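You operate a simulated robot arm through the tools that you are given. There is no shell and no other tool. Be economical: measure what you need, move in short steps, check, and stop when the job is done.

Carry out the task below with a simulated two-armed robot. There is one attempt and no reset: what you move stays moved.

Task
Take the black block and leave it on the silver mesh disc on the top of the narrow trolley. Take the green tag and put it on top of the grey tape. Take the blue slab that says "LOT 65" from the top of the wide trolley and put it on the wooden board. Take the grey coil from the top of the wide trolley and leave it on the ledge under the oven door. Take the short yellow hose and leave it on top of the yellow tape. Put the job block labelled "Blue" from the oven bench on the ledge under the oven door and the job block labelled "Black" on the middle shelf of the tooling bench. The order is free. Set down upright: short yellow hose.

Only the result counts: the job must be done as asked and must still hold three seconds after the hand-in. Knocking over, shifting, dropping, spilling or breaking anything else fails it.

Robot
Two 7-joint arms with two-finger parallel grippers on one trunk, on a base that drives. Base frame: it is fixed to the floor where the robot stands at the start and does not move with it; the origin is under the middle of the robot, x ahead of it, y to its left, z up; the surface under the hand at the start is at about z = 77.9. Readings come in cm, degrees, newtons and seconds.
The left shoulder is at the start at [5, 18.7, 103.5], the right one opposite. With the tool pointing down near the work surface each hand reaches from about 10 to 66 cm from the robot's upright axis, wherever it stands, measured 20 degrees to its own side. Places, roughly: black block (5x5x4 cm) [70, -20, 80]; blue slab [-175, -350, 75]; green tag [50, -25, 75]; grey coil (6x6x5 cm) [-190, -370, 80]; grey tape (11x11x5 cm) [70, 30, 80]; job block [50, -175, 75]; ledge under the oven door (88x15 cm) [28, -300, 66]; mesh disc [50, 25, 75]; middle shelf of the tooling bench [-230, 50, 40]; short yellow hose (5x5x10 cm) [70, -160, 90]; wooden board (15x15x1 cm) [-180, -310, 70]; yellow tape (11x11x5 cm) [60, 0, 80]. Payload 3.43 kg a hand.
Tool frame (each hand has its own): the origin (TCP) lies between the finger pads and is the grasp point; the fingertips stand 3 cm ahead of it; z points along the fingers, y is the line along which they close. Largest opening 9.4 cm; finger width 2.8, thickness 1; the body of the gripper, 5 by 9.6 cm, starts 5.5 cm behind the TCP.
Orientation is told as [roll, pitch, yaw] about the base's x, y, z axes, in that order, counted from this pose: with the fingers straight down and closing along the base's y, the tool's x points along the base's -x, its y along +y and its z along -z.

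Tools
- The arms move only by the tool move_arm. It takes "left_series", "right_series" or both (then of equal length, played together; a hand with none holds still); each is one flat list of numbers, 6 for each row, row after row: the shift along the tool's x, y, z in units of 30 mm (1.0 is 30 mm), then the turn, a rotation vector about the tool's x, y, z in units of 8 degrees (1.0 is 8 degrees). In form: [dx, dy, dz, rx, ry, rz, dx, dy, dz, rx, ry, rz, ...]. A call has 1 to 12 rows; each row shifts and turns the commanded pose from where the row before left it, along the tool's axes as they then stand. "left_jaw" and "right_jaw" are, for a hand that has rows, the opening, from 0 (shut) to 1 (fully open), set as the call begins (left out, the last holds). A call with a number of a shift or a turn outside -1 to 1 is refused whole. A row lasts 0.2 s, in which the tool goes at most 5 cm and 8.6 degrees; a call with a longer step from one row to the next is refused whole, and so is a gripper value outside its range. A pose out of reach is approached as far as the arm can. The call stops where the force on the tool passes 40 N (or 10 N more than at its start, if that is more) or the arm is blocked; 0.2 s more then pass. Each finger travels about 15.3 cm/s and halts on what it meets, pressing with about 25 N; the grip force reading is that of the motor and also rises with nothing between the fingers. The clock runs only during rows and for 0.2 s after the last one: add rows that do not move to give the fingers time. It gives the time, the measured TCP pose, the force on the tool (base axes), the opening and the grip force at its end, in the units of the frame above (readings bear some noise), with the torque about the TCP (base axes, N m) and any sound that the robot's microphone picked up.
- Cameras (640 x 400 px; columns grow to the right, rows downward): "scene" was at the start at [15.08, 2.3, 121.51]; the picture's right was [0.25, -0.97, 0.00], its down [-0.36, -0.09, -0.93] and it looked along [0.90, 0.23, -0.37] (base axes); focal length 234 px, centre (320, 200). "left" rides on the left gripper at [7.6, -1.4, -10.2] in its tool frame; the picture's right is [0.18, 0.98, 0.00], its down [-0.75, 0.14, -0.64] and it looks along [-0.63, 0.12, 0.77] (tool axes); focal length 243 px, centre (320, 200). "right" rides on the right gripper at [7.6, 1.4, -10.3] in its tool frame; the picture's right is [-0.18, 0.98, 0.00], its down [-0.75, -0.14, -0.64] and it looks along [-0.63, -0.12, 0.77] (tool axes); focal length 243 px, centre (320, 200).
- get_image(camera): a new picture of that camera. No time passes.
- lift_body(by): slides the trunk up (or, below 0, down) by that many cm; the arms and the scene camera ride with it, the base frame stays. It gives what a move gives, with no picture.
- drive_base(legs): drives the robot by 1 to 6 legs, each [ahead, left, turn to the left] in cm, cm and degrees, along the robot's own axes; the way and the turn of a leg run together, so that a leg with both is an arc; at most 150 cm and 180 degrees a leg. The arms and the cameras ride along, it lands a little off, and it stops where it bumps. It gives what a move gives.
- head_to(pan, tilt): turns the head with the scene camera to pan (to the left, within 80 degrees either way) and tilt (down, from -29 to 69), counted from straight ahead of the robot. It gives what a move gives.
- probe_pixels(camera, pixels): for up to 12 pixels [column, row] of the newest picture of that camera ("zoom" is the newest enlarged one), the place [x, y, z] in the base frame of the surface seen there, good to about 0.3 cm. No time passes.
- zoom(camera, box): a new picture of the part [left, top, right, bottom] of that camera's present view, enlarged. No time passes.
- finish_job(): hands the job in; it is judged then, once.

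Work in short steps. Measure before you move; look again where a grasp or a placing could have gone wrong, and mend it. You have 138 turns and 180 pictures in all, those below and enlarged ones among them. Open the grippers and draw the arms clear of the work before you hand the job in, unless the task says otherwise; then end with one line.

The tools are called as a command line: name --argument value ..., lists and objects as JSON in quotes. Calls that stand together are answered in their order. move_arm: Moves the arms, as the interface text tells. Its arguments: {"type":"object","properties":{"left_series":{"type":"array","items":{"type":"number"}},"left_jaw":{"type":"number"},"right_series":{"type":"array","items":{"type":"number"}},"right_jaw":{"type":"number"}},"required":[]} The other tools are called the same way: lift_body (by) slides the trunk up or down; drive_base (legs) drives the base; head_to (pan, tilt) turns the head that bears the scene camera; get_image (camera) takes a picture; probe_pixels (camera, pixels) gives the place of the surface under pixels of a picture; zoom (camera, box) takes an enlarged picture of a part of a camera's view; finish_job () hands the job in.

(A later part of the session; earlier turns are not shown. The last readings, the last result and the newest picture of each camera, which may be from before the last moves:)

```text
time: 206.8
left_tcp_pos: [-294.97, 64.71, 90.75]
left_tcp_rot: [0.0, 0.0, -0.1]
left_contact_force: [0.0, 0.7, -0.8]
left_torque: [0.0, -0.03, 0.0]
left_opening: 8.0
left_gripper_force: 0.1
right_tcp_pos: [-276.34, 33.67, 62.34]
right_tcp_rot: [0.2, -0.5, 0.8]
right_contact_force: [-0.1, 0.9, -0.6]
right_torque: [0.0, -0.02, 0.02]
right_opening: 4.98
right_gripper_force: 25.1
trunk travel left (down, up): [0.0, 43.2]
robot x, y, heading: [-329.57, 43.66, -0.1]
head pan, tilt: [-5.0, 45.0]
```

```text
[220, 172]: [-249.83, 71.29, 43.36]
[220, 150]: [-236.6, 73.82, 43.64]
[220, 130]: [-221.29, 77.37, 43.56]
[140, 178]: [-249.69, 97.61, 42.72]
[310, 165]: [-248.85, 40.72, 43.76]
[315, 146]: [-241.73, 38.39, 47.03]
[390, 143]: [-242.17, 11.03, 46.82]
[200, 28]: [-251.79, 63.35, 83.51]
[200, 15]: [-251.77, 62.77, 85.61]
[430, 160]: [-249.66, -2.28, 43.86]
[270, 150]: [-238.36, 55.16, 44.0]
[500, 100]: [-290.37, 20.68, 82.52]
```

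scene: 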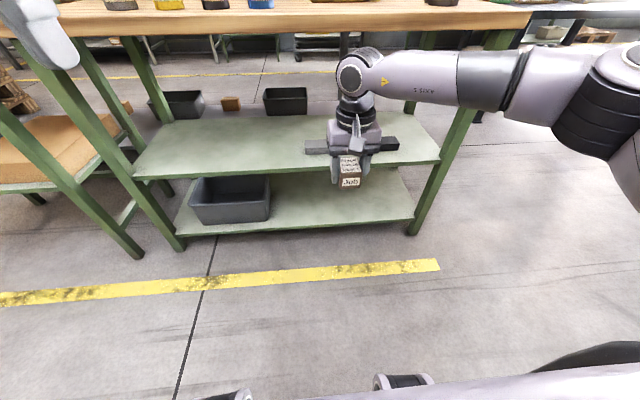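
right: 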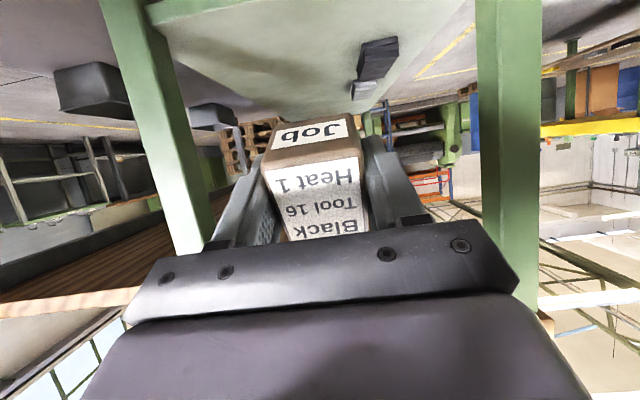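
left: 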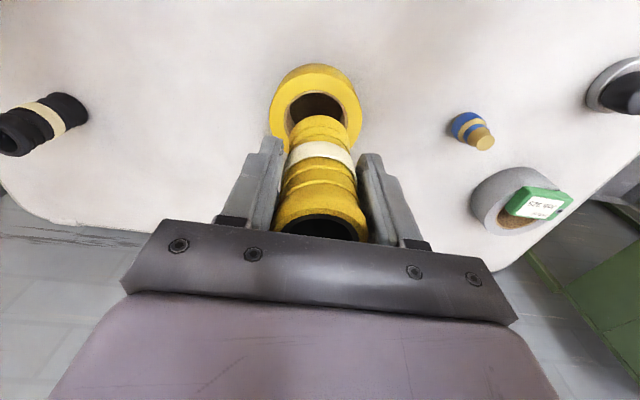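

I lower the hand to z≈50.5, and drive left 36 cm, then check before entering.

move_arm --right_series '[0, 0, 0.79, 0, 0, 0, 0, 0, 0.79, 0, 0, 0, 0, 0, 0.79, 0, 0, 0, 0, 0, 0.79, 0, 0, 0, 0, 0, 0.79, 0, 0, 0]'

drive_base --legs '[[0, 36, 0], [14, 0, 0]]'

get_image --camera "scene"

get_image --camera "right"

```text
time: 208.0
left_tcp_pos: [-294.97, 64.68, 90.83]
left_tcp_rot: [-0.1, -0.2, -0.2]
left_contact_force: [0.4, 0.9, -0.1]
left_torque: [-0.02, 0.01, 0.0]
left_opening: 8.0
left_gripper_force: 0.1
right_tcp_pos: [-276.19, 33.69, 50.42]
right_tcp_rot: [0.1, -0.4, 0.9]
right_contact_force: [-0.4, -0.7, -1.1]
right_torque: [-0.03, -0.03, 0.01]
right_opening: 5.0
right_gripper_force: 24.9
trunk travel left (down, up): [0.0, 43.2]
robot x, y, heading: [-329.32, 43.85, 0.1]
head pan, tilt: [-5.0, 45.0]
```

```text
time: 212.6
left_tcp_pos: [-280.75, 99.93, 90.82]
left_tcp_rot: [-0.2, -0.1, -0.2]
left_contact_force: [-0.1, -0.2, 0.3]
left_torque: [0.03, -0.01, 0.0]
left_opening: 7.99
left_gripper_force: 0.0
right_tcp_pos: [-262.0, 68.93, 50.47]
right_tcp_rot: [0.2, -0.4, 0.7]
right_contact_force: [0.0, 0.4, -1.8]
right_torque: [0.0, 0.01, -0.01]
right_opening: 5.0
right_gripper_force: 24.9
trunk travel left (down, up): [0.0, 43.2]
robot x, y, heading: [-315.25, 79.51, -0.5]
head pan, tilt: [-5.0, 45.0]
```

```text
100 pictures are left
```

scene: 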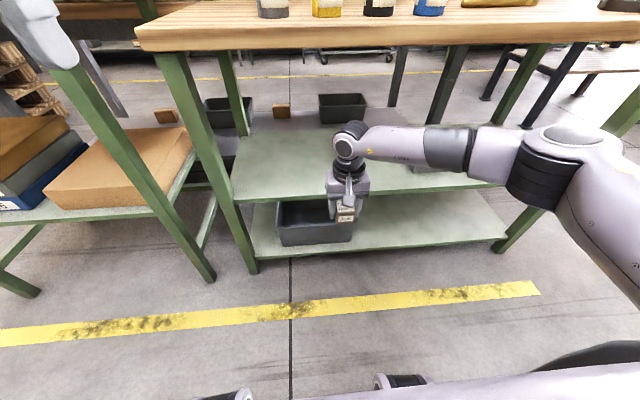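

```text
99 pictures are left
```

right: 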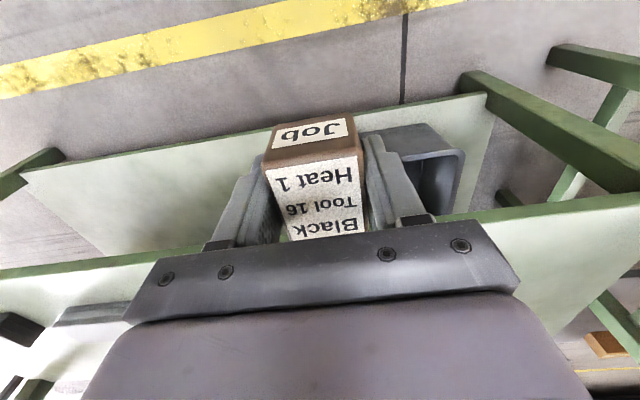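

Clear of items. I drive 21 cm ahead, bringing the block over the shelf.

drive_base --legs '[[21, 0, 0]]'

get_image --camera "right"

get_image --camera "scene"

```text
time: 214.3
left_tcp_pos: [-259.72, 100.1, 90.82]
left_tcp_rot: [-0.1, -0.1, -0.1]
left_contact_force: [-0.3, 0.0, -0.6]
left_torque: [0.02, 0.02, 0.0]
left_opening: 7.99
left_gripper_force: 0.0
right_tcp_pos: [-240.96, 69.1, 50.5]
right_tcp_rot: [0.2, -0.4, 0.9]
right_contact_force: [0.7, 0.0, -0.1]
right_torque: [0.0, 0.02, 0.0]
right_opening: 4.98
right_gripper_force: 24.7
trunk travel left (down, up): [0.0, 43.2]
robot x, y, heading: [-294.04, 79.45, -0.1]
head pan, tilt: [-5.0, 45.0]
```

```text
98 pictures are left
```

right: 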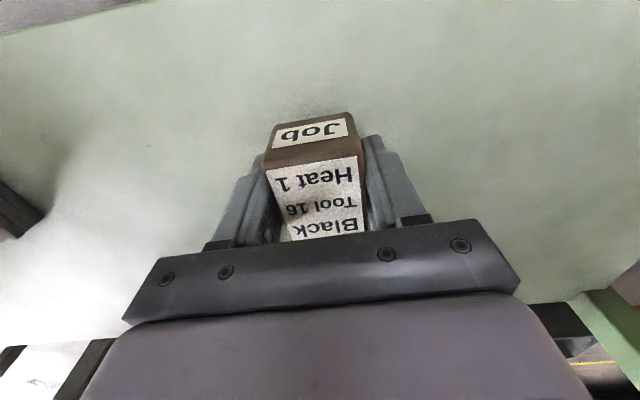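

```text
97 pictures are left
```

scene: 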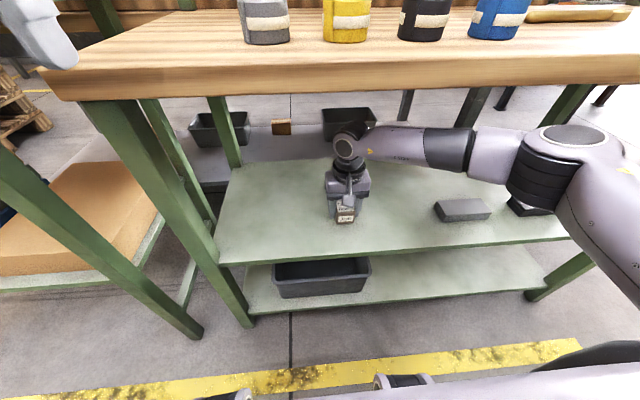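

Block is over free shelf. I lower it to contact.

move_arm --right_series '[0, 0, 0.45, 0, 0, 0, 0, 0, 0.45, 0, 0, 0, 0, 0, 0.1, 0, 0, 0, 0, 0, 0, 0, 0, 0]'

```text
time: 215.3
left_tcp_pos: [-259.69, 99.97, 90.76]
left_tcp_rot: [-0.2, -0.1, -0.2]
left_contact_force: [0.2, 0.1, 0.4]
left_torque: [0.0, 0.04, -0.01]
left_opening: 8.0
left_gripper_force: 0.1
right_tcp_pos: [-240.88, 69.22, 47.42]
right_tcp_rot: [0.2, -0.4, 0.8]
right_contact_force: [0.0, 1.2, -0.8]
right_torque: [0.01, 0.01, -0.02]
right_opening: 4.99
right_gripper_force: 24.9
trunk travel left (down, up): [0.0, 43.2]
robot x, y, heading: [-294.24, 79.44, -0.3]
head pan, tilt: [-5.0, 45.0]
```

move_arm --right_series '[0, 0, 0.08, 0, 0, 0, 0, 0, 0.05, 0, 0, 0, 0, 0, 0, 0, 0, 0]'

```text
time: 216.1
left_tcp_pos: [-259.7, 100.02, 90.87]
left_tcp_rot: [-0.2, -0.2, -0.1]
left_contact_force: [0.8, 0.5, -0.8]
left_torque: [0.04, -0.02, 0.01]
left_opening: 7.98
left_gripper_force: 0.2
right_tcp_pos: [-240.82, 69.23, 47.32]
right_tcp_rot: [0.2, -0.5, 1.0]
right_contact_force: [-3.6, -0.5, 12.7]
right_torque: [-0.28, 0.43, -0.02]
right_opening: 4.98
right_gripper_force: 24.8
trunk travel left (down, up): [0.0, 43.2]
robot x, y, heading: [-294.23, 79.25, 0.2]
head pan, tilt: [-5.0, 45.0]
```

Contact felt. I release, rise 7 cm and back out with the base.

move_arm --right_series '[0, 0, 0, 0, 0, 0, 0, 0, 0, 0, 0, 0, 0, 0, 0, 0, 0, 0, 0, 0, -0.5, 0, 0, 0, 0, 0, -0.9, 0, 0, 0, 0, 0, -0.9, 0, 0, 0]' --right_jaw 1

drive_base --legs '[[-36, 0, 0]]'

get_image --camera "scene"

```text
time: 217.5
left_tcp_pos: [-259.67, 99.92, 90.76]
left_tcp_rot: [-0.1, -0.2, 0.0]
left_contact_force: [-0.1, 0.3, 0.0]
left_torque: [0.02, -0.02, 0.0]
left_opening: 8.02
left_gripper_force: 0.1
right_tcp_pos: [-240.99, 69.16, 54.1]
right_tcp_rot: [0.1, -0.4, 0.9]
right_contact_force: [0.0, -0.5, 1.2]
right_torque: [0.0, 0.02, -0.01]
right_opening: 9.41
right_gripper_force: 0.1
trunk travel left (down, up): [0.0, 43.2]
robot x, y, heading: [-294.3, 79.61, 0.1]
head pan, tilt: [-5.0, 45.0]
```

```text
time: 219.8
left_tcp_pos: [-295.47, 100.05, 90.86]
left_tcp_rot: [-0.1, -0.1, 0.1]
left_contact_force: [-0.4, -0.1, 0.5]
left_torque: [-0.01, 0.0, 0.0]
left_opening: 7.96
left_gripper_force: 0.0
right_tcp_pos: [-276.73, 69.44, 53.88]
right_tcp_rot: [0.2, -0.4, 1.1]
right_contact_force: [-1.0, 0.3, 1.1]
right_torque: [0.0, 0.02, -0.02]
right_opening: 9.42
right_gripper_force: 0.0
trunk travel left (down, up): [0.0, 43.2]
robot x, y, heading: [-330.09, 79.52, -0.1]
head pan, tilt: [-5.0, 45.0]
```

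```text
96 pictures are left
```

scene: 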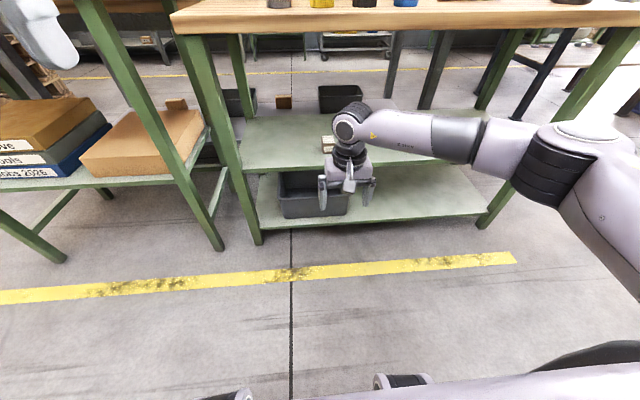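

Black rests on the shelf. I raise the trunk, fold the right arm, turn to face south and drive down the aisle to have a look.

lift_body --by 25

move_arm --right_series '[0.5, 0, -0.8, 0, 0, 0, 0.5, 0, -0.8, 0, 0, 0, 0.5, 0, -0.8, 0, 0, 0, 0.5, 0, -0.8, 0, 0, 0, 0.5, 0, -0.8, 0, 0, 0, 0.5, 0, -0.8, 0, 0, 0, 0.5, 0, -0.8, 0, 0, 0, 0.5, 0, -0.8, 0, 0, 0, 0.5, 0, -0.8, 0, 0, 0, 0.5, 0, -0.8, 0, 0, 0]'

drive_base --legs '[[0, 0, -90], [130, 0, 0]]'

head_to --pan 15 --tilt 20

get_image --camera "scene"

```text
time: 222.3
left_tcp_pos: [-295.48, 100.15, 115.81]
left_tcp_rot: [-0.1, 0.0, 0.0]
left_contact_force: [0.3, -0.3, 0.1]
left_torque: [0.04, -0.01, -0.03]
left_opening: 7.97
left_gripper_force: 0.1
right_tcp_pos: [-276.69, 69.38, 78.99]
right_tcp_rot: [0.2, -0.3, 1.0]
right_contact_force: [-0.4, 0.3, -0.3]
right_torque: [-0.01, -0.02, -0.03]
right_opening: 9.4
right_gripper_force: 0.0
trunk travel left (down, up): [-25.0, 18.2]
robot x, y, heading: [-329.93, 79.28, 0.2]
head pan, tilt: [-5.0, 45.0]
```

```text
time: 224.6
left_tcp_pos: [-295.53, 100.01, 116.0]
left_tcp_rot: [-0.1, -0.2, 0.0]
left_contact_force: [-0.1, -0.1, -0.6]
left_torque: [-0.01, 0.01, -0.02]
left_opening: 8.0
left_gripper_force: 0.0
right_tcp_pos: [-291.97, 69.06, 102.81]
right_tcp_rot: [0.2, -0.4, 1.1]
right_contact_force: [0.3, -0.6, 0.2]
right_torque: [-0.02, -0.02, -0.01]
right_opening: 9.42
right_gripper_force: 0.1
trunk travel left (down, up): [-25.0, 18.2]
robot x, y, heading: [-329.93, 79.38, -0.1]
head pan, tilt: [-5.0, 45.0]
```

```text
time: 234.9
left_tcp_pos: [-307.43, -83.22, 115.77]
left_tcp_rot: [-0.1, -0.2, -88.5]
left_contact_force: [0.1, 0.0, 0.3]
left_torque: [0.02, -0.02, -0.04]
left_opening: 7.98
left_gripper_force: 0.1
right_tcp_pos: [-338.4, -87.74, 102.69]
right_tcp_rot: [0.2, -0.3, -87.6]
right_contact_force: [0.0, -0.4, -0.2]
right_torque: [0.04, -0.01, 0.0]
right_opening: 9.41
right_gripper_force: 0.1
trunk travel left (down, up): [-25.0, 18.2]
robot x, y, heading: [-328.98, -49.42, -88.7]
head pan, tilt: [-5.0, 45.0]
```

```text
time: 235.8
left_tcp_pos: [-307.37, -83.28, 115.86]
left_tcp_rot: [-0.1, -0.1, -88.6]
left_contact_force: [0.3, 0.0, 1.1]
left_torque: [-0.01, 0.01, -0.02]
left_opening: 8.01
left_gripper_force: 0.0
right_tcp_pos: [-338.4, -87.63, 102.68]
right_tcp_rot: [0.2, -0.3, -87.5]
right_contact_force: [1.1, 0.4, 0.0]
right_torque: [0.05, -0.02, -0.01]
right_opening: 9.39
right_gripper_force: 0.0
trunk travel left (down, up): [-25.0, 18.2]
robot x, y, heading: [-328.85, -49.19, -88.5]
head pan, tilt: [15.0, 20.0]
```

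```text
95 pictures are left
```

scene: 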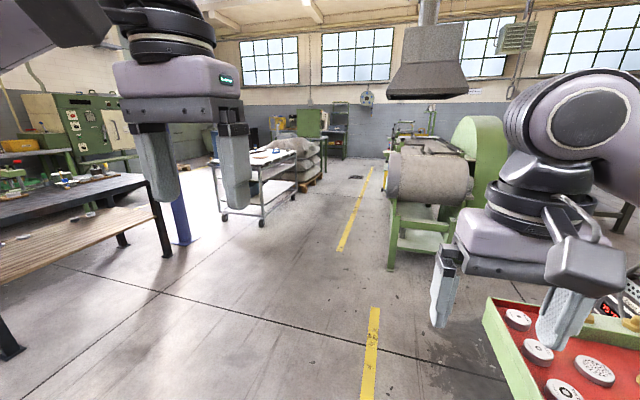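

I see the wide trolley at (260,175). I probe corridor obstacles and the trolley.

probe_pixels --camera "scene" --pixels '[[225, 218], [265, 222], [295, 195], [255, 168], [220, 165], [390, 268], [490, 320], [400, 190], [165, 255], [300, 150], [510, 370], [185, 235]]'

zoom --camera "scene" --box '[170, 120, 350, 240]'

```text
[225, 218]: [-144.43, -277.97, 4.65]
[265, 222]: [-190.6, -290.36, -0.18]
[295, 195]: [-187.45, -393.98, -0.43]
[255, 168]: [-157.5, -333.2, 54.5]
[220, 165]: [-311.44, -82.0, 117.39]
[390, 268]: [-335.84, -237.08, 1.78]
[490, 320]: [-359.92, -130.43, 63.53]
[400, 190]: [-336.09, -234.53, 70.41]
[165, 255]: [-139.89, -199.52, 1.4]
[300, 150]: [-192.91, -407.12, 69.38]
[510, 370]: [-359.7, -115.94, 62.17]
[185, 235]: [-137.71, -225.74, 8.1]
```

```text
3.33 times, centred on (260, 180) of scene
```

zoom: 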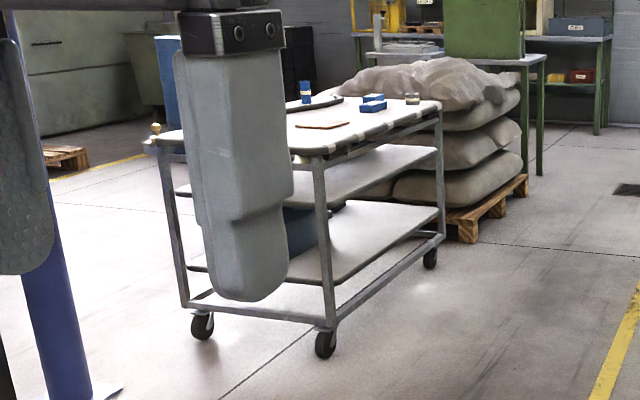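

The wide trolley spans x≈-192…-144, y≈-278…-390; its west side is free. I drive to (-262,-340) and face it.

drive_base --legs '[[0, 66, 0], [145, 0, -1], [142, 0, 0], [0, 0, 89.5]]'

head_to --pan 0 --tilt 40

get_image --camera "scene"

```text
time: 259.4
left_tcp_pos: [-219.01, -314.39, 115.82]
left_tcp_rot: [-0.1, -0.1, 1.2]
left_contact_force: [-0.1, 0.8, 0.0]
left_torque: [0.03, -0.01, 0.0]
left_opening: 7.99
left_gripper_force: 0.1
right_tcp_pos: [-214.74, -345.44, 102.7]
right_tcp_rot: [0.1, -0.5, 2.2]
right_contact_force: [0.1, -0.5, -0.1]
right_torque: [-0.01, 0.01, 0.01]
right_opening: 9.39
right_gripper_force: 0.0
trunk travel left (down, up): [-25.0, 18.2]
robot x, y, heading: [-252.81, -335.86, 1.4]
head pan, tilt: [15.0, 20.0]
```

```text
time: 260.3
left_tcp_pos: [-219.17, -314.46, 115.77]
left_tcp_rot: [-0.1, -0.2, 1.2]
left_contact_force: [0.0, 0.1, -0.2]
left_torque: [0.01, -0.01, 0.0]
left_opening: 8.01
left_gripper_force: 0.1
right_tcp_pos: [-214.78, -345.48, 102.78]
right_tcp_rot: [0.2, -0.4, 2.3]
right_contact_force: [-1.1, -0.8, -0.1]
right_torque: [-0.03, -0.02, 0.01]
right_opening: 9.39
right_gripper_force: 0.0
trunk travel left (down, up): [-25.0, 18.2]
robot x, y, heading: [-253.11, -336.11, 1.1]
head pan, tilt: [0.0, 40.0]
```

```text
93 pictures are left
```

scene: 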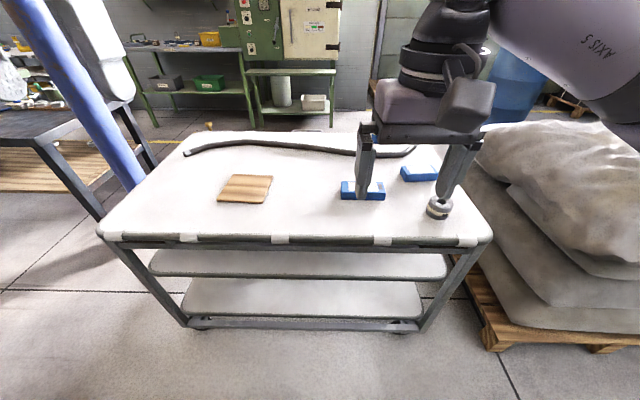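

Two blue slabs at (363,190) and (420,173), the coil at (438,208), the board at (246,188). I enlarge to read labels and probe.

zoom --camera "scene" --box '[330, 150, 460, 230]'

get_image --camera "right"

probe_pixels --camera "scene" --pixels '[[224, 178], [270, 178], [262, 202], [220, 198], [345, 190], [382, 192], [405, 175], [438, 175], [438, 203], [250, 236], [200, 150], [300, 150]]'

```text
4.92 times, centred on (395, 190) of scene
```

zoom: 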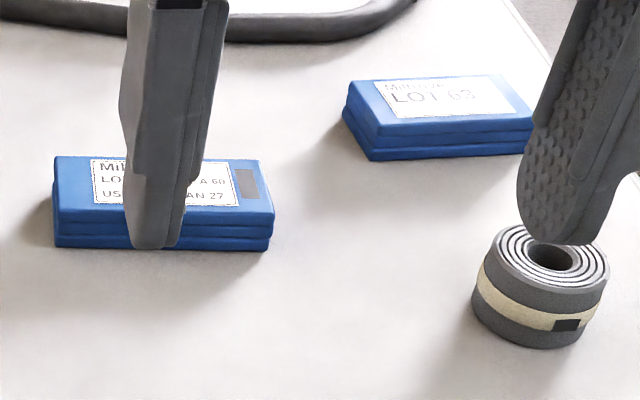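

```text
91 pictures are left
```

right: 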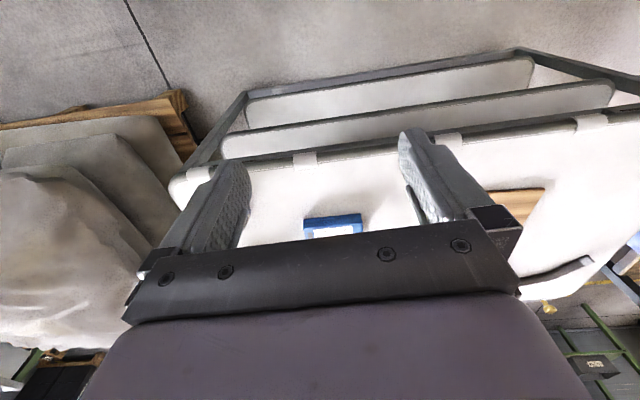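

```text
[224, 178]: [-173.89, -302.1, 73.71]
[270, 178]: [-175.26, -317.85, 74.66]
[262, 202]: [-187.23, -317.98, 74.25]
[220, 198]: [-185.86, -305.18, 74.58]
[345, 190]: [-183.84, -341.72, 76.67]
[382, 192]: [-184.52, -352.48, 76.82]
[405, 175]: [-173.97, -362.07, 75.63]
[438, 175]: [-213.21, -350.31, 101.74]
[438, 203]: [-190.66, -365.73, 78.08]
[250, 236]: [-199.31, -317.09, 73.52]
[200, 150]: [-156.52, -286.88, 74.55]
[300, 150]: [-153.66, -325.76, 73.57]
```

Labels are occluded. I move the right hand 15 cm to the right and zoom again.

move_arm --right_series '[0.3, -0.9, 0, 0, 0, 0, 0.3, -0.9, 0, 0, 0, 0, 0.3, -0.9, 0, 0, 0, 0, 0.3, -0.9, 0, 0, 0, 0, 0.3, -0.9, 0, 0, 0, 0, 0.3, -0.9, 0, 0, 0, 0]'

zoom --camera "scene" --box '[330, 155, 390, 205]'

zoom --camera "scene" --box '[390, 155, 460, 225]'

```text
time: 261.7
left_tcp_pos: [-219.14, -314.44, 115.83]
left_tcp_rot: [-0.2, 0.0, 1.2]
left_contact_force: [-0.1, -0.4, -0.9]
left_torque: [-0.02, 0.02, 0.01]
left_opening: 7.96
left_gripper_force: 0.1
right_tcp_pos: [-219.39, -361.88, 102.67]
right_tcp_rot: [0.2, -0.5, 2.2]
right_contact_force: [-0.5, -0.1, -0.4]
right_torque: [0.0, -0.01, 0.02]
right_opening: 9.38
right_gripper_force: 0.0
trunk travel left (down, up): [-25.0, 18.2]
robot x, y, heading: [-253.28, -335.91, 1.4]
head pan, tilt: [0.0, 40.0]
```

```text
8.00 times, centred on (360, 180) of scene
```

zoom: 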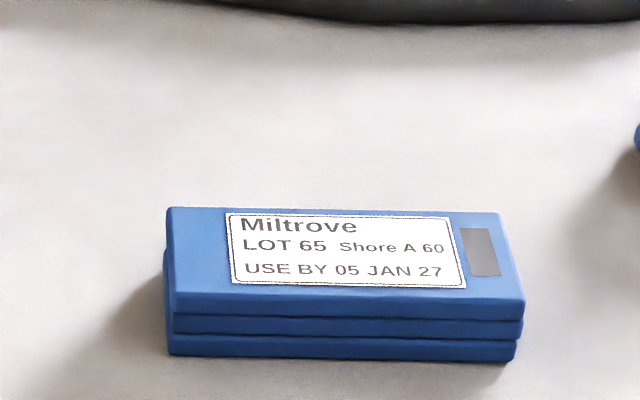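

```text
5.71 times, centred on (425, 190) of scene
```

zoom: 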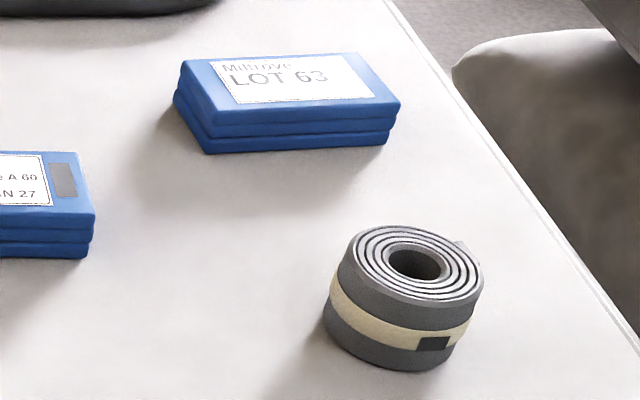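

"LOT 65" is the nearer slab. I drive 15 cm ahead (squaring the heading), then probe slab, coil and board precisely.

drive_base --legs '[[15, 0, -1.3]]'

head_to --pan -8 --tilt 55

get_image --camera "scene"

zoom --camera "scene" --box '[200, 80, 480, 240]'

```text
time: 263.1
left_tcp_pos: [-203.53, -315.09, 115.77]
left_tcp_rot: [-0.2, -0.1, -0.2]
left_contact_force: [1.6, -1.0, 0.8]
left_torque: [0.03, 0.04, 0.0]
left_opening: 8.01
left_gripper_force: 0.1
right_tcp_pos: [-205.05, -362.47, 102.54]
right_tcp_rot: [0.3, -0.2, 0.8]
right_contact_force: [0.9, 0.5, 0.0]
right_torque: [0.03, -0.02, 0.0]
right_opening: 9.41
right_gripper_force: 0.1
trunk travel left (down, up): [-25.0, 18.2]
robot x, y, heading: [-238.1, -335.37, 0.2]
head pan, tilt: [0.0, 40.0]
```

```text
time: 263.8
left_tcp_pos: [-203.49, -315.12, 115.79]
left_tcp_rot: [-0.2, 0.0, -0.2]
left_contact_force: [1.0, -0.4, 0.9]
left_torque: [0.01, -0.03, -0.02]
left_opening: 8.02
left_gripper_force: 0.3
right_tcp_pos: [-205.11, -362.43, 102.67]
right_tcp_rot: [0.3, -0.5, 0.8]
right_contact_force: [-0.8, -0.4, -0.3]
right_torque: [-0.01, 0.02, 0.0]
right_opening: 9.41
right_gripper_force: 0.0
trunk travel left (down, up): [-25.0, 18.2]
robot x, y, heading: [-237.87, -335.73, 0.0]
head pan, tilt: [-8.0, 55.0]
```

```text
88 pictures are left
```

scene: 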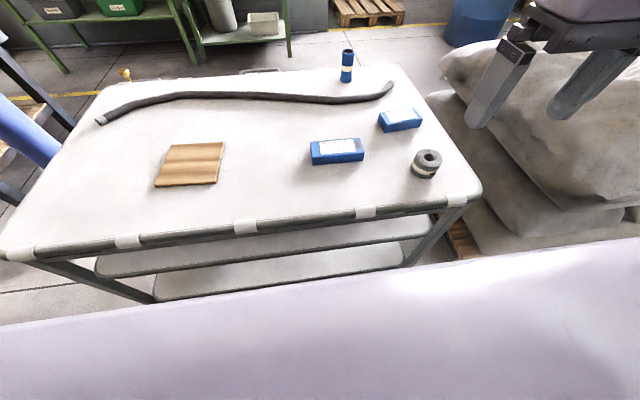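

```text
2.29 times, centred on (340, 160) of scene
```

zoom: 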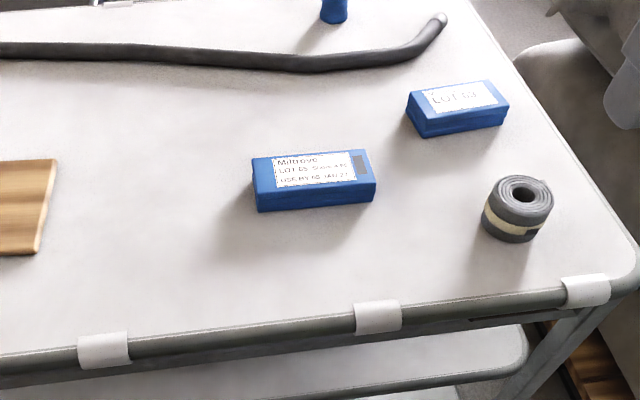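

I probe slab corners, coil and board corners.

probe_pixels --camera "zoom" --pixels '[[256, 160], [361, 152], [373, 180], [258, 192], [260, 208], [373, 201], [492, 195], [548, 198], [520, 181], [518, 213]]'

probe_pixels --camera "scene" --pixels '[[174, 145], [223, 144], [215, 183], [157, 186], [190, 165], [430, 155], [426, 178], [440, 160], [413, 162]]'

```text
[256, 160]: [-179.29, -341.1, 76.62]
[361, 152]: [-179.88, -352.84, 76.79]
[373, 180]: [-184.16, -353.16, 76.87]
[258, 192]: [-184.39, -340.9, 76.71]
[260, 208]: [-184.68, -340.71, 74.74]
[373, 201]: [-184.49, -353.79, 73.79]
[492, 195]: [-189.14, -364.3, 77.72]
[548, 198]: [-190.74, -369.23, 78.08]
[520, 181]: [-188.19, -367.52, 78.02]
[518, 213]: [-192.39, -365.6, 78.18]
```

```text
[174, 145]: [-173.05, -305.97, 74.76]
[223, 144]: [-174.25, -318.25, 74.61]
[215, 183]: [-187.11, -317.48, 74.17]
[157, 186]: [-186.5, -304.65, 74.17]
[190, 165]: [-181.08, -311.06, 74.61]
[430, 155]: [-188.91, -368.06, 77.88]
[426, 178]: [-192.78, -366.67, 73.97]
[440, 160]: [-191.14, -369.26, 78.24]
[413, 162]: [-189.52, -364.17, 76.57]
```

Slab centre (-181.8,-347.0), 5.4 wide in x, top 76.7. Coil centre (-190.2,-366.7). Board centre (-180.4,-311.4), top 74.5. I bring the right hand over the slab, then turn it 90°.

move_arm --right_series '[-0.773, 0.513, 0.267, 0, 0, 0, -0.773, 0.513, 0.267, 0, 0, 0, -0.773, 0.513, 0.267, 0, 0, 0, -0.773, 0.513, 0.267, 0, 0, 0, -0.773, 0.513, 0.267, 0, 0, 0, -0.773, 0.513, 0.267, 0, 0, 0, -0.773, 0.513, 0.267, 0, 0, 0, -0.773, 0.513, 0.267, 0, 0, 0, -0.773, 0.513, 0.267, 0, 0, 0, -0.773, 0.513, 0.267, 0, 0, 0]'

move_arm --right_series '[0, 0, 0, 0, 0, 0.95, 0, 0, 0, 0, 0, 0.95, 0, 0, 0, 0, 0, 0.95, 0, 0, 0, 0, 0, 0.95, 0, 0, 0, 0, 0, 0.95, 0, 0, 0, 0, 0, 0.95, 0, 0, 0, 0, 0, 0.95, 0, 0, 0, 0, 0, 0.95, 0, 0, 0, 0, 0, 0.95, 0, 0, 0, 0, 0, 0.95, 0, 0, 0, 0, 0, 0.95, 0, 0, 0, 0, 0, 0.9]'

get_image --camera "right"

```text
time: 266.0
left_tcp_pos: [-203.48, -315.06, 115.78]
left_tcp_rot: [-0.1, -0.2, -0.1]
left_contact_force: [0.3, 0.8, -0.4]
left_torque: [0.01, 0.01, 0.0]
left_opening: 7.99
left_gripper_force: 0.1
right_tcp_pos: [-181.81, -346.72, 94.6]
right_tcp_rot: [0.2, -0.4, 0.8]
right_contact_force: [0.0, -0.1, 0.8]
right_torque: [0.03, 0.0, 0.0]
right_opening: 9.42
right_gripper_force: 0.1
trunk travel left (down, up): [-25.0, 18.2]
robot x, y, heading: [-237.92, -335.5, -0.3]
head pan, tilt: [-8.0, 55.0]
```

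```text
time: 268.6
left_tcp_pos: [-203.65, -315.17, 115.84]
left_tcp_rot: [-0.1, -0.1, -0.1]
left_contact_force: [-1.1, 0.0, -0.5]
left_torque: [0.01, 0.01, 0.02]
left_opening: 7.97
left_gripper_force: 0.1
right_tcp_pos: [-181.96, -346.76, 94.85]
right_tcp_rot: [0.4, 0.3, -90.1]
right_contact_force: [0.4, 1.3, -0.1]
right_torque: [0.01, 0.01, -0.01]
right_opening: 9.39
right_gripper_force: 0.1
trunk travel left (down, up): [-25.0, 18.2]
robot x, y, heading: [-238.18, -335.4, -0.3]
head pan, tilt: [-8.0, 55.0]
```

```text
86 pictures are left
```

right: 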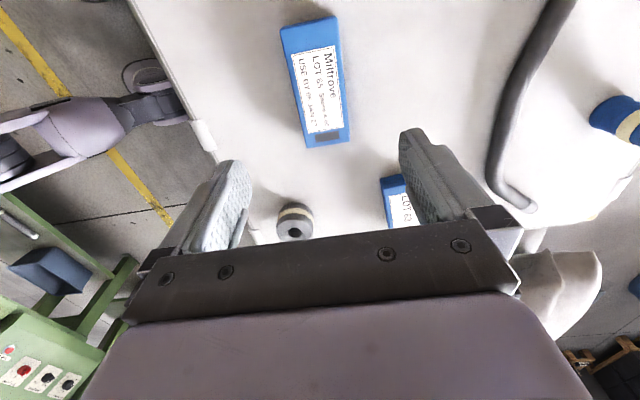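

Aligned over the slab. I descend to z≈77.2, grasp, and lift.

move_arm --right_series '[0, 0, 0.84, 0, 0, 0, 0, 0, 0.84, 0, 0, 0, 0, 0, 0.84, 0, 0, 0, 0, 0, 0.84, 0, 0, 0, 0, 0, 0.84, 0, 0, 0, 0, 0, 0.84, 0, 0, 0, 0, 0, 0.84, 0, 0, 0, 0, 0, 0, 0, 0, 0]'

move_arm --right_series '[0, 0, 0, 0, 0, 0, 0, 0, 0, 0, 0, 0, 0, 0, 0, 0, 0, 0, 0, 0, 0, 0, 0, 0]' --right_jaw 0

move_arm --right_series '[0, 0, -0.7, 0, 0, 0, 0, 0, -0.7, 0, 0, 0, 0, 0, -0.7, 0, 0, 0, 0, 0, -0.7, 0, 0, 0, 0, 0, -0.7, 0, 0, 0, 0, 0, -0.7, 0, 0, 0]'

get_image --camera "scene"

get_image --camera "right"

```text
time: 270.4
left_tcp_pos: [-203.53, -315.08, 115.75]
left_tcp_rot: [-0.1, -0.1, -0.2]
left_contact_force: [0.0, -0.5, -0.8]
left_torque: [-0.02, 0.0, -0.01]
left_opening: 7.98
left_gripper_force: 0.1
right_tcp_pos: [-181.62, -346.74, 77.1]
right_tcp_rot: [0.4, 0.2, -90.0]
right_contact_force: [-0.3, -0.4, -0.5]
right_torque: [0.03, 0.02, -0.03]
right_opening: 9.42
right_gripper_force: 0.2
trunk travel left (down, up): [-25.0, 18.2]
robot x, y, heading: [-237.69, -335.34, 0.1]
head pan, tilt: [-8.0, 55.0]
```

```text
time: 271.4
left_tcp_pos: [-203.54, -315.1, 115.77]
left_tcp_rot: [-0.1, 0.0, -0.2]
left_contact_force: [0.5, -1.3, 0.2]
left_torque: [0.01, 0.0, -0.02]
left_opening: 8.0
left_gripper_force: 0.1
right_tcp_pos: [-181.67, -346.69, 77.13]
right_tcp_rot: [0.4, 0.3, -89.9]
right_contact_force: [0.8, 0.4, 0.6]
right_torque: [0.04, -0.03, -0.05]
right_opening: 6.22
right_gripper_force: 24.9
trunk travel left (down, up): [-25.0, 18.2]
robot x, y, heading: [-238.32, -335.77, -0.0]
head pan, tilt: [-8.0, 55.0]
```

```text
time: 272.8
left_tcp_pos: [-203.58, -315.03, 115.82]
left_tcp_rot: [-0.1, -0.2, -0.2]
left_contact_force: [-0.4, -0.3, 0.0]
left_torque: [-0.02, 0.01, -0.01]
left_opening: 8.0
left_gripper_force: 0.0
right_tcp_pos: [-181.94, -346.79, 89.63]
right_tcp_rot: [0.4, 0.2, -89.9]
right_contact_force: [-0.1, 0.5, -3.7]
right_torque: [0.01, 0.02, -0.01]
right_opening: 6.19
right_gripper_force: 25.1
trunk travel left (down, up): [-25.0, 18.2]
robot x, y, heading: [-238.06, -335.57, -0.2]
head pan, tilt: [-8.0, 55.0]
```

```text
85 pictures are left
```

scene: 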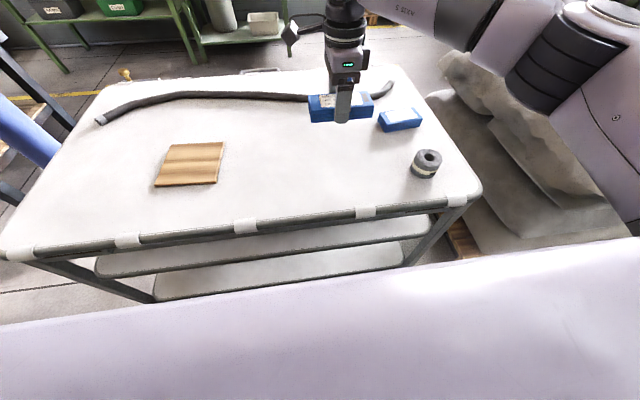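

```text
84 pictures are left
```

right: 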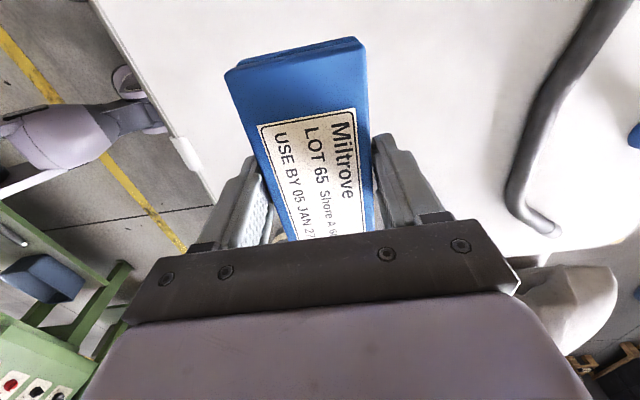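

Slab held. I drive left 35.5 cm to the board.

drive_base --legs '[[0, 35.5, 0]]'

get_image --camera "scene"

get_image --camera "right"

```text
time: 276.5
left_tcp_pos: [-203.66, -279.19, 115.92]
left_tcp_rot: [-0.1, -0.1, 0.1]
left_contact_force: [0.3, -1.2, 0.4]
left_torque: [0.01, 0.02, -0.01]
left_opening: 7.97
left_gripper_force: 0.1
right_tcp_pos: [-181.9, -310.62, 89.63]
right_tcp_rot: [0.4, 0.2, -89.6]
right_contact_force: [-0.3, -0.2, -2.4]
right_torque: [-0.03, 0.02, -0.03]
right_opening: 6.22
right_gripper_force: 25.6
trunk travel left (down, up): [-25.0, 18.2]
robot x, y, heading: [-238.03, -299.95, -0.1]
head pan, tilt: [-8.0, 55.0]
```

```text
83 pictures are left
```

scene: 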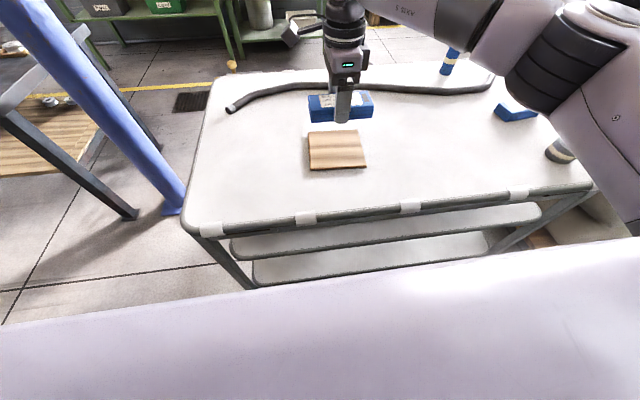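

```text
82 pictures are left
```

right: 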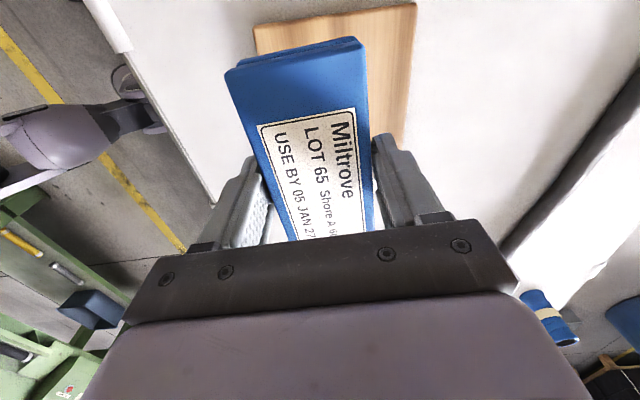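

Slab is about 1.5 cm off centre in x; I correct and lower to z≈78.4.

move_arm --right_series '[-0.17, 0.5, 0, 0, 0, 0, 0, 0, 0.92, 0, 0, 0, 0, 0, 0.92, 0, 0, 0, 0, 0, 0.92, 0, 0, 0, 0, 0, 0.92, 0, 0, 0, 0, 0, 0, 0, 0, 0]'

move_arm --right_series '[0, 0, 0.09, 0, 0, 0, 0, 0, 0.06, 0, 0, 0, 0, 0, 0, 0, 0, 0]'

get_image --camera "scene"

```text
time: 277.9
left_tcp_pos: [-203.65, -279.14, 115.83]
left_tcp_rot: [0.0, -0.1, 0.0]
left_contact_force: [-0.5, 0.1, -0.8]
left_torque: [-0.04, 0.0, 0.0]
left_opening: 7.98
left_gripper_force: 0.0
right_tcp_pos: [-180.21, -311.29, 78.62]
right_tcp_rot: [0.4, 0.1, -89.6]
right_contact_force: [-0.8, 0.2, -2.7]
right_torque: [0.0, 0.03, -0.04]
right_opening: 6.18
right_gripper_force: 25.1
trunk travel left (down, up): [-25.0, 18.2]
robot x, y, heading: [-237.87, -299.67, 0.2]
head pan, tilt: [-8.0, 55.0]
```

```text
time: 278.7
left_tcp_pos: [-203.67, -279.03, 115.79]
left_tcp_rot: [-0.1, -0.1, 0.1]
left_contact_force: [0.6, 0.5, 0.5]
left_torque: [-0.02, -0.01, -0.03]
left_opening: 8.01
left_gripper_force: 0.1
right_tcp_pos: [-180.33, -311.12, 78.11]
right_tcp_rot: [0.4, 0.2, -89.7]
right_contact_force: [1.1, -0.1, 0.6]
right_torque: [0.06, -0.05, -0.03]
right_opening: 6.18
right_gripper_force: 25.0
trunk travel left (down, up): [-25.0, 18.2]
robot x, y, heading: [-237.81, -299.91, -0.0]
head pan, tilt: [-8.0, 55.0]
```

```text
81 pictures are left
```

scene: 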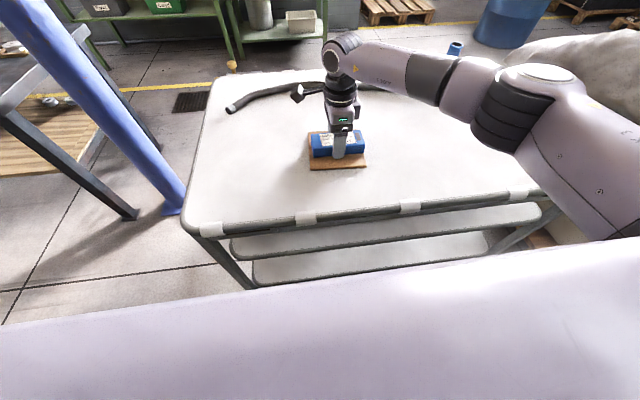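

Starting to touch (weight vanished). A slight further lowering, then release and rise.

move_arm --right_series '[0, 0, 0.06, 0, 0, 0, 0, 0, 0, 0, 0, 0]'

move_arm --right_series '[0, 0, 0, 0, 0, 0, 0, 0, 0, 0, 0, 0, 0, 0, 0, 0, 0, 0, 0, 0, -0.5, 0, 0, 0, 0, 0, -0.9, 0, 0, 0, 0, 0, -0.9, 0, 0, 0, 0, 0, -0.9, 0, 0, 0, 0, 0, -0.9, 0, 0, 0]' --right_jaw 1

get_image --camera "scene"

get_image --camera "right"

```text
time: 279.3
left_tcp_pos: [-203.77, -279.18, 115.95]
left_tcp_rot: [-0.1, -0.3, 0.1]
left_contact_force: [-0.3, 0.4, 0.1]
left_torque: [-0.01, 0.04, -0.01]
left_opening: 8.02
left_gripper_force: 0.0
right_tcp_pos: [-180.34, -311.01, 78.2]
right_tcp_rot: [0.5, 0.3, -89.7]
right_contact_force: [-2.8, -0.5, 10.6]
right_torque: [-0.13, -0.31, 0.01]
right_opening: 6.18
right_gripper_force: 25.0
trunk travel left (down, up): [-25.0, 18.2]
robot x, y, heading: [-238.25, -300.09, 0.2]
head pan, tilt: [-8.0, 55.0]
```

```text
time: 281.1
left_tcp_pos: [-203.67, -278.97, 115.78]
left_tcp_rot: [-0.1, -0.1, 0.2]
left_contact_force: [0.1, 0.3, -0.1]
left_torque: [0.01, 0.01, 0.02]
left_opening: 7.99
left_gripper_force: 0.0
right_tcp_pos: [-180.38, -311.28, 90.39]
right_tcp_rot: [0.4, 0.2, -89.7]
right_contact_force: [-0.7, -0.6, -0.2]
right_torque: [0.02, 0.01, 0.0]
right_opening: 9.39
right_gripper_force: 0.1
trunk travel left (down, up): [-25.0, 18.2]
robot x, y, heading: [-237.78, -300.11, 0.2]
head pan, tilt: [-8.0, 55.0]
```

```text
80 pictures are left
```

scene: 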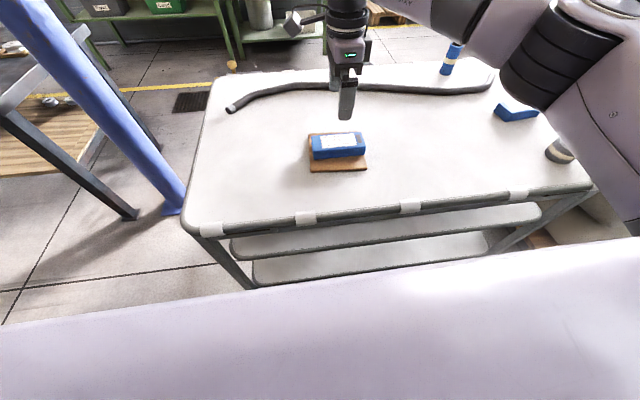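

```text
79 pictures are left
```

right: 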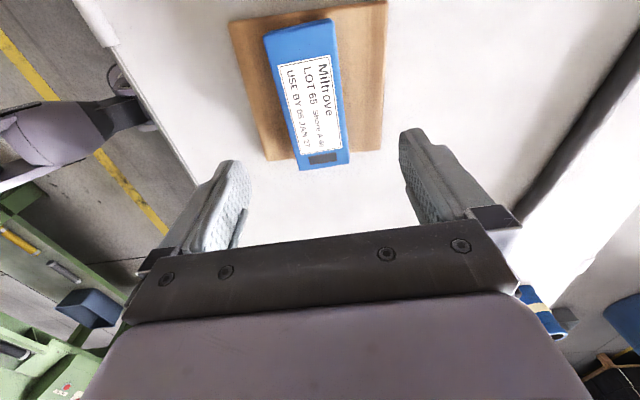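

The slab sits on the board. I turn the hand back to yaw 0 and probe the pallet beside the trolley before driving right.

move_arm --right_series '[0, 0, 0, 0, 0, -0.95, 0, 0, 0, 0, 0, -0.95, 0, 0, 0, 0, 0, -0.95, 0, 0, 0, 0, 0, -0.95, 0, 0, 0, 0, 0, -0.95, 0, 0, 0, 0, 0, -0.95, 0, 0, 0, 0, 0, -0.95, 0, 0, 0, 0, 0, -0.95, 0, 0, 0, 0, 0, -0.95, 0, 0, 0, 0, 0, -0.95, 0, 0, 0, 0, 0, -0.95, 0, 0, -0.5, 0, 0, -0.8]'

probe_pixels --camera "scene" --pixels '[[540, 240], [570, 238], [610, 225], [600, 205], [625, 200], [319, 147], [366, 155], [310, 169], [367, 167]]'

drive_base --legs '[[0, -40, 0]]'

get_image --camera "right"

```text
time: 283.7
left_tcp_pos: [-203.6, -279.03, 115.82]
left_tcp_rot: [-0.1, -0.1, 0.1]
left_contact_force: [0.5, -0.7, -0.1]
left_torque: [0.04, -0.06, 0.02]
left_opening: 7.98
left_gripper_force: 0.1
right_tcp_pos: [-180.46, -311.03, 91.78]
right_tcp_rot: [0.2, -0.4, 0.4]
right_contact_force: [0.2, 0.0, 0.6]
right_torque: [0.02, -0.02, 0.02]
right_opening: 9.42
right_gripper_force: 0.1
trunk travel left (down, up): [-25.0, 18.2]
robot x, y, heading: [-237.76, -299.83, -0.1]
head pan, tilt: [-8.0, 55.0]
```

```text
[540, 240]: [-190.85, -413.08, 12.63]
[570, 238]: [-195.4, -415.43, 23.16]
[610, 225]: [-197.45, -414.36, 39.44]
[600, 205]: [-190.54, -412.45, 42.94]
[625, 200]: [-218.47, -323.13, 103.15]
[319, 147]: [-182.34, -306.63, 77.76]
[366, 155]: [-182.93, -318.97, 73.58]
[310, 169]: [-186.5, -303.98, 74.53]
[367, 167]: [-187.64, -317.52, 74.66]
```

```text
time: 287.8
left_tcp_pos: [-203.59, -319.55, 115.9]
left_tcp_rot: [-0.1, 0.0, 0.6]
left_contact_force: [-0.2, -0.4, 0.0]
left_torque: [-0.02, -0.04, -0.01]
left_opening: 7.98
left_gripper_force: 0.1
right_tcp_pos: [-180.02, -351.34, 91.75]
right_tcp_rot: [0.2, -0.4, 0.7]
right_contact_force: [0.0, 0.0, -0.1]
right_torque: [0.01, 0.01, -0.01]
right_opening: 9.38
right_gripper_force: 0.1
trunk travel left (down, up): [-25.0, 18.2]
robot x, y, heading: [-237.95, -340.59, 0.7]
head pan, tilt: [-8.0, 55.0]
```

```text
78 pictures are left
```

right: 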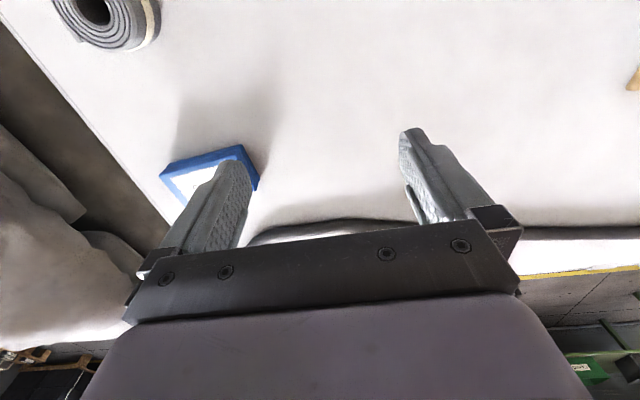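

Pallet is far (y<-412). I move the hand above the coil and look.

move_arm --right_series '[0.567, -0.855, 0.1, 0, 0, 0, 0.567, -0.855, 0.1, 0, 0, 0, 0.567, -0.855, 0.1, 0, 0, 0, 0.567, -0.855, 0.1, 0, 0, 0, 0.567, -0.855, 0.1, 0, 0, 0, 0.567, -0.855, 0.1, 0, 0, 0, 0, 0, 0, 0, 0, 0]'

get_image --camera "right"

probe_pixels --camera "right" --pixels '[[320, 85], [295, 100], [345, 100], [320, 120], [320, 65]]'

```text
time: 289.4
left_tcp_pos: [-203.42, -319.47, 115.82]
left_tcp_rot: [0.0, -0.1, 0.6]
left_contact_force: [0.2, 0.1, 0.4]
left_torque: [0.02, -0.01, -0.01]
left_opening: 7.97
left_gripper_force: 0.1
right_tcp_pos: [-190.03, -366.75, 89.91]
right_tcp_rot: [0.2, -0.5, 0.9]
right_contact_force: [-1.7, 0.8, -0.2]
right_torque: [0.02, -0.01, 0.03]
right_opening: 9.39
right_gripper_force: 0.0
trunk travel left (down, up): [-25.0, 18.2]
robot x, y, heading: [-237.74, -340.57, 0.5]
head pan, tilt: [-8.0, 55.0]
```

```text
77 pictures are left
```

right: 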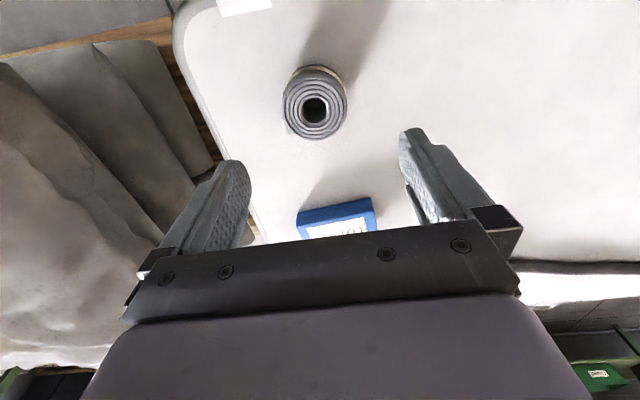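

```text
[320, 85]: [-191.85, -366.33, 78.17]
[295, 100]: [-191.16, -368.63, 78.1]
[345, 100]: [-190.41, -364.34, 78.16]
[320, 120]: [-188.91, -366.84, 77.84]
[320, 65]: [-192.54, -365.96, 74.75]
```

Coil centred. I descend, grasp and lift.

move_arm --right_series '[0.1, 0, 0.84, 0, 0, 0, 0, 0, 0.84, 0, 0, 0, 0, 0, 0.84, 0, 0, 0, 0, 0, 0.84, 0, 0, 0, 0, 0, 0.84, 0, 0, 0, 0, 0, 0, 0, 0, 0]'

move_arm --right_series '[0, 0, 0, 0, 0, 0, 0, 0, 0, 0, 0, 0, 0, 0, 0, 0, 0, 0, 0, 0, 0, 0, 0, 0]' --right_jaw 0

move_arm --right_series '[0, 0, -0.7, 0, 0, 0, 0, 0, -0.7, 0, 0, 0, 0, 0, -0.7, 0, 0, 0, 0, 0, -0.7, 0, 0, 0, 0, 0, -0.9, 0, 0, 0, 0.3, 0.4, -0.9, 0, 0, 0, 0.5, 0.8, -0.7, 0, 0, 0, 0.5, 0.8, -0.7, 0, 0, 0, 0.3, 0.8, -0.7, 0, 0, 0, 0.3, 0.8, -0.7, 0, 0, 0]'

get_image --camera "right"

get_image --camera "scene"

```text
time: 290.8
left_tcp_pos: [-203.53, -319.48, 115.77]
left_tcp_rot: [-0.1, 0.0, 0.6]
left_contact_force: [-0.4, -1.0, 0.0]
left_torque: [-0.01, -0.04, 0.02]
left_opening: 7.98
left_gripper_force: 0.1
right_tcp_pos: [-190.26, -366.75, 77.12]
right_tcp_rot: [0.2, -0.4, 0.8]
right_contact_force: [0.1, 0.0, -0.6]
right_torque: [0.0, -0.02, -0.01]
right_opening: 9.4
right_gripper_force: 0.1
trunk travel left (down, up): [-25.0, 18.2]
robot x, y, heading: [-237.51, -340.71, 0.5]
head pan, tilt: [-8.0, 55.0]
```

```text
time: 291.8
left_tcp_pos: [-203.48, -319.57, 115.92]
left_tcp_rot: [-0.1, -0.1, 0.5]
left_contact_force: [-0.4, 0.4, -1.1]
left_torque: [-0.01, -0.01, 0.0]
left_opening: 8.0
left_gripper_force: 0.1
right_tcp_pos: [-190.34, -366.67, 77.11]
right_tcp_rot: [0.3, -0.4, 0.8]
right_contact_force: [-1.2, -0.1, 0.0]
right_torque: [0.03, 0.0, 0.03]
right_opening: 6.33
right_gripper_force: 24.7
trunk travel left (down, up): [-25.0, 18.2]
robot x, y, heading: [-237.84, -340.83, 0.6]
head pan, tilt: [-8.0, 55.0]
```

```text
time: 294.0
left_tcp_pos: [-203.71, -319.32, 115.82]
left_tcp_rot: [-0.1, -0.1, 0.6]
left_contact_force: [0.6, -0.3, -1.0]
left_torque: [0.0, 0.02, 0.0]
left_opening: 7.95
left_gripper_force: 0.0
right_tcp_pos: [-196.34, -356.04, 99.48]
right_tcp_rot: [0.1, -0.3, 0.7]
right_contact_force: [-0.8, 0.0, -1.0]
right_torque: [0.03, -0.01, 0.01]
right_opening: 6.34
right_gripper_force: 25.5
trunk travel left (down, up): [-25.0, 18.2]
robot x, y, heading: [-237.5, -340.45, 0.5]
head pan, tilt: [-8.0, 55.0]
```

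```text
76 pictures are left
```

right: 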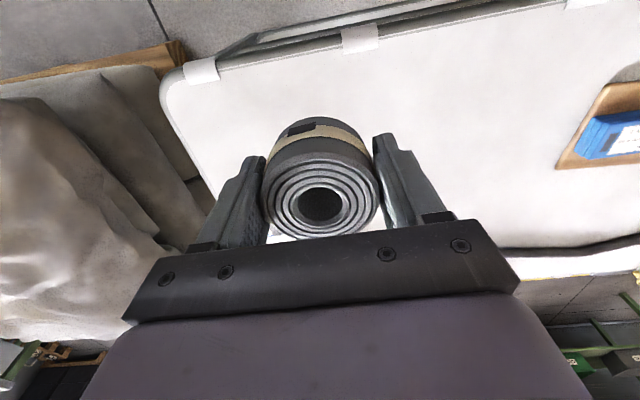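

```text
75 pictures are left
```

scene: 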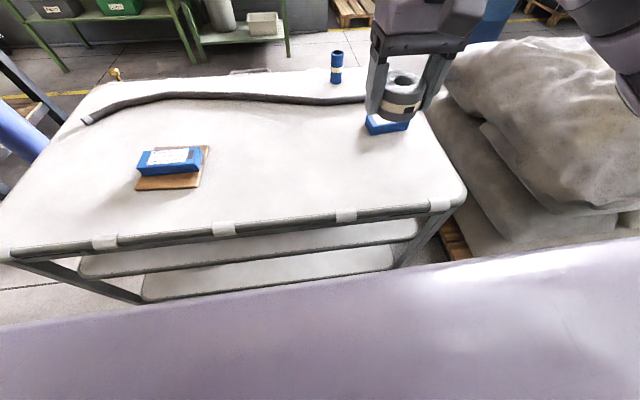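

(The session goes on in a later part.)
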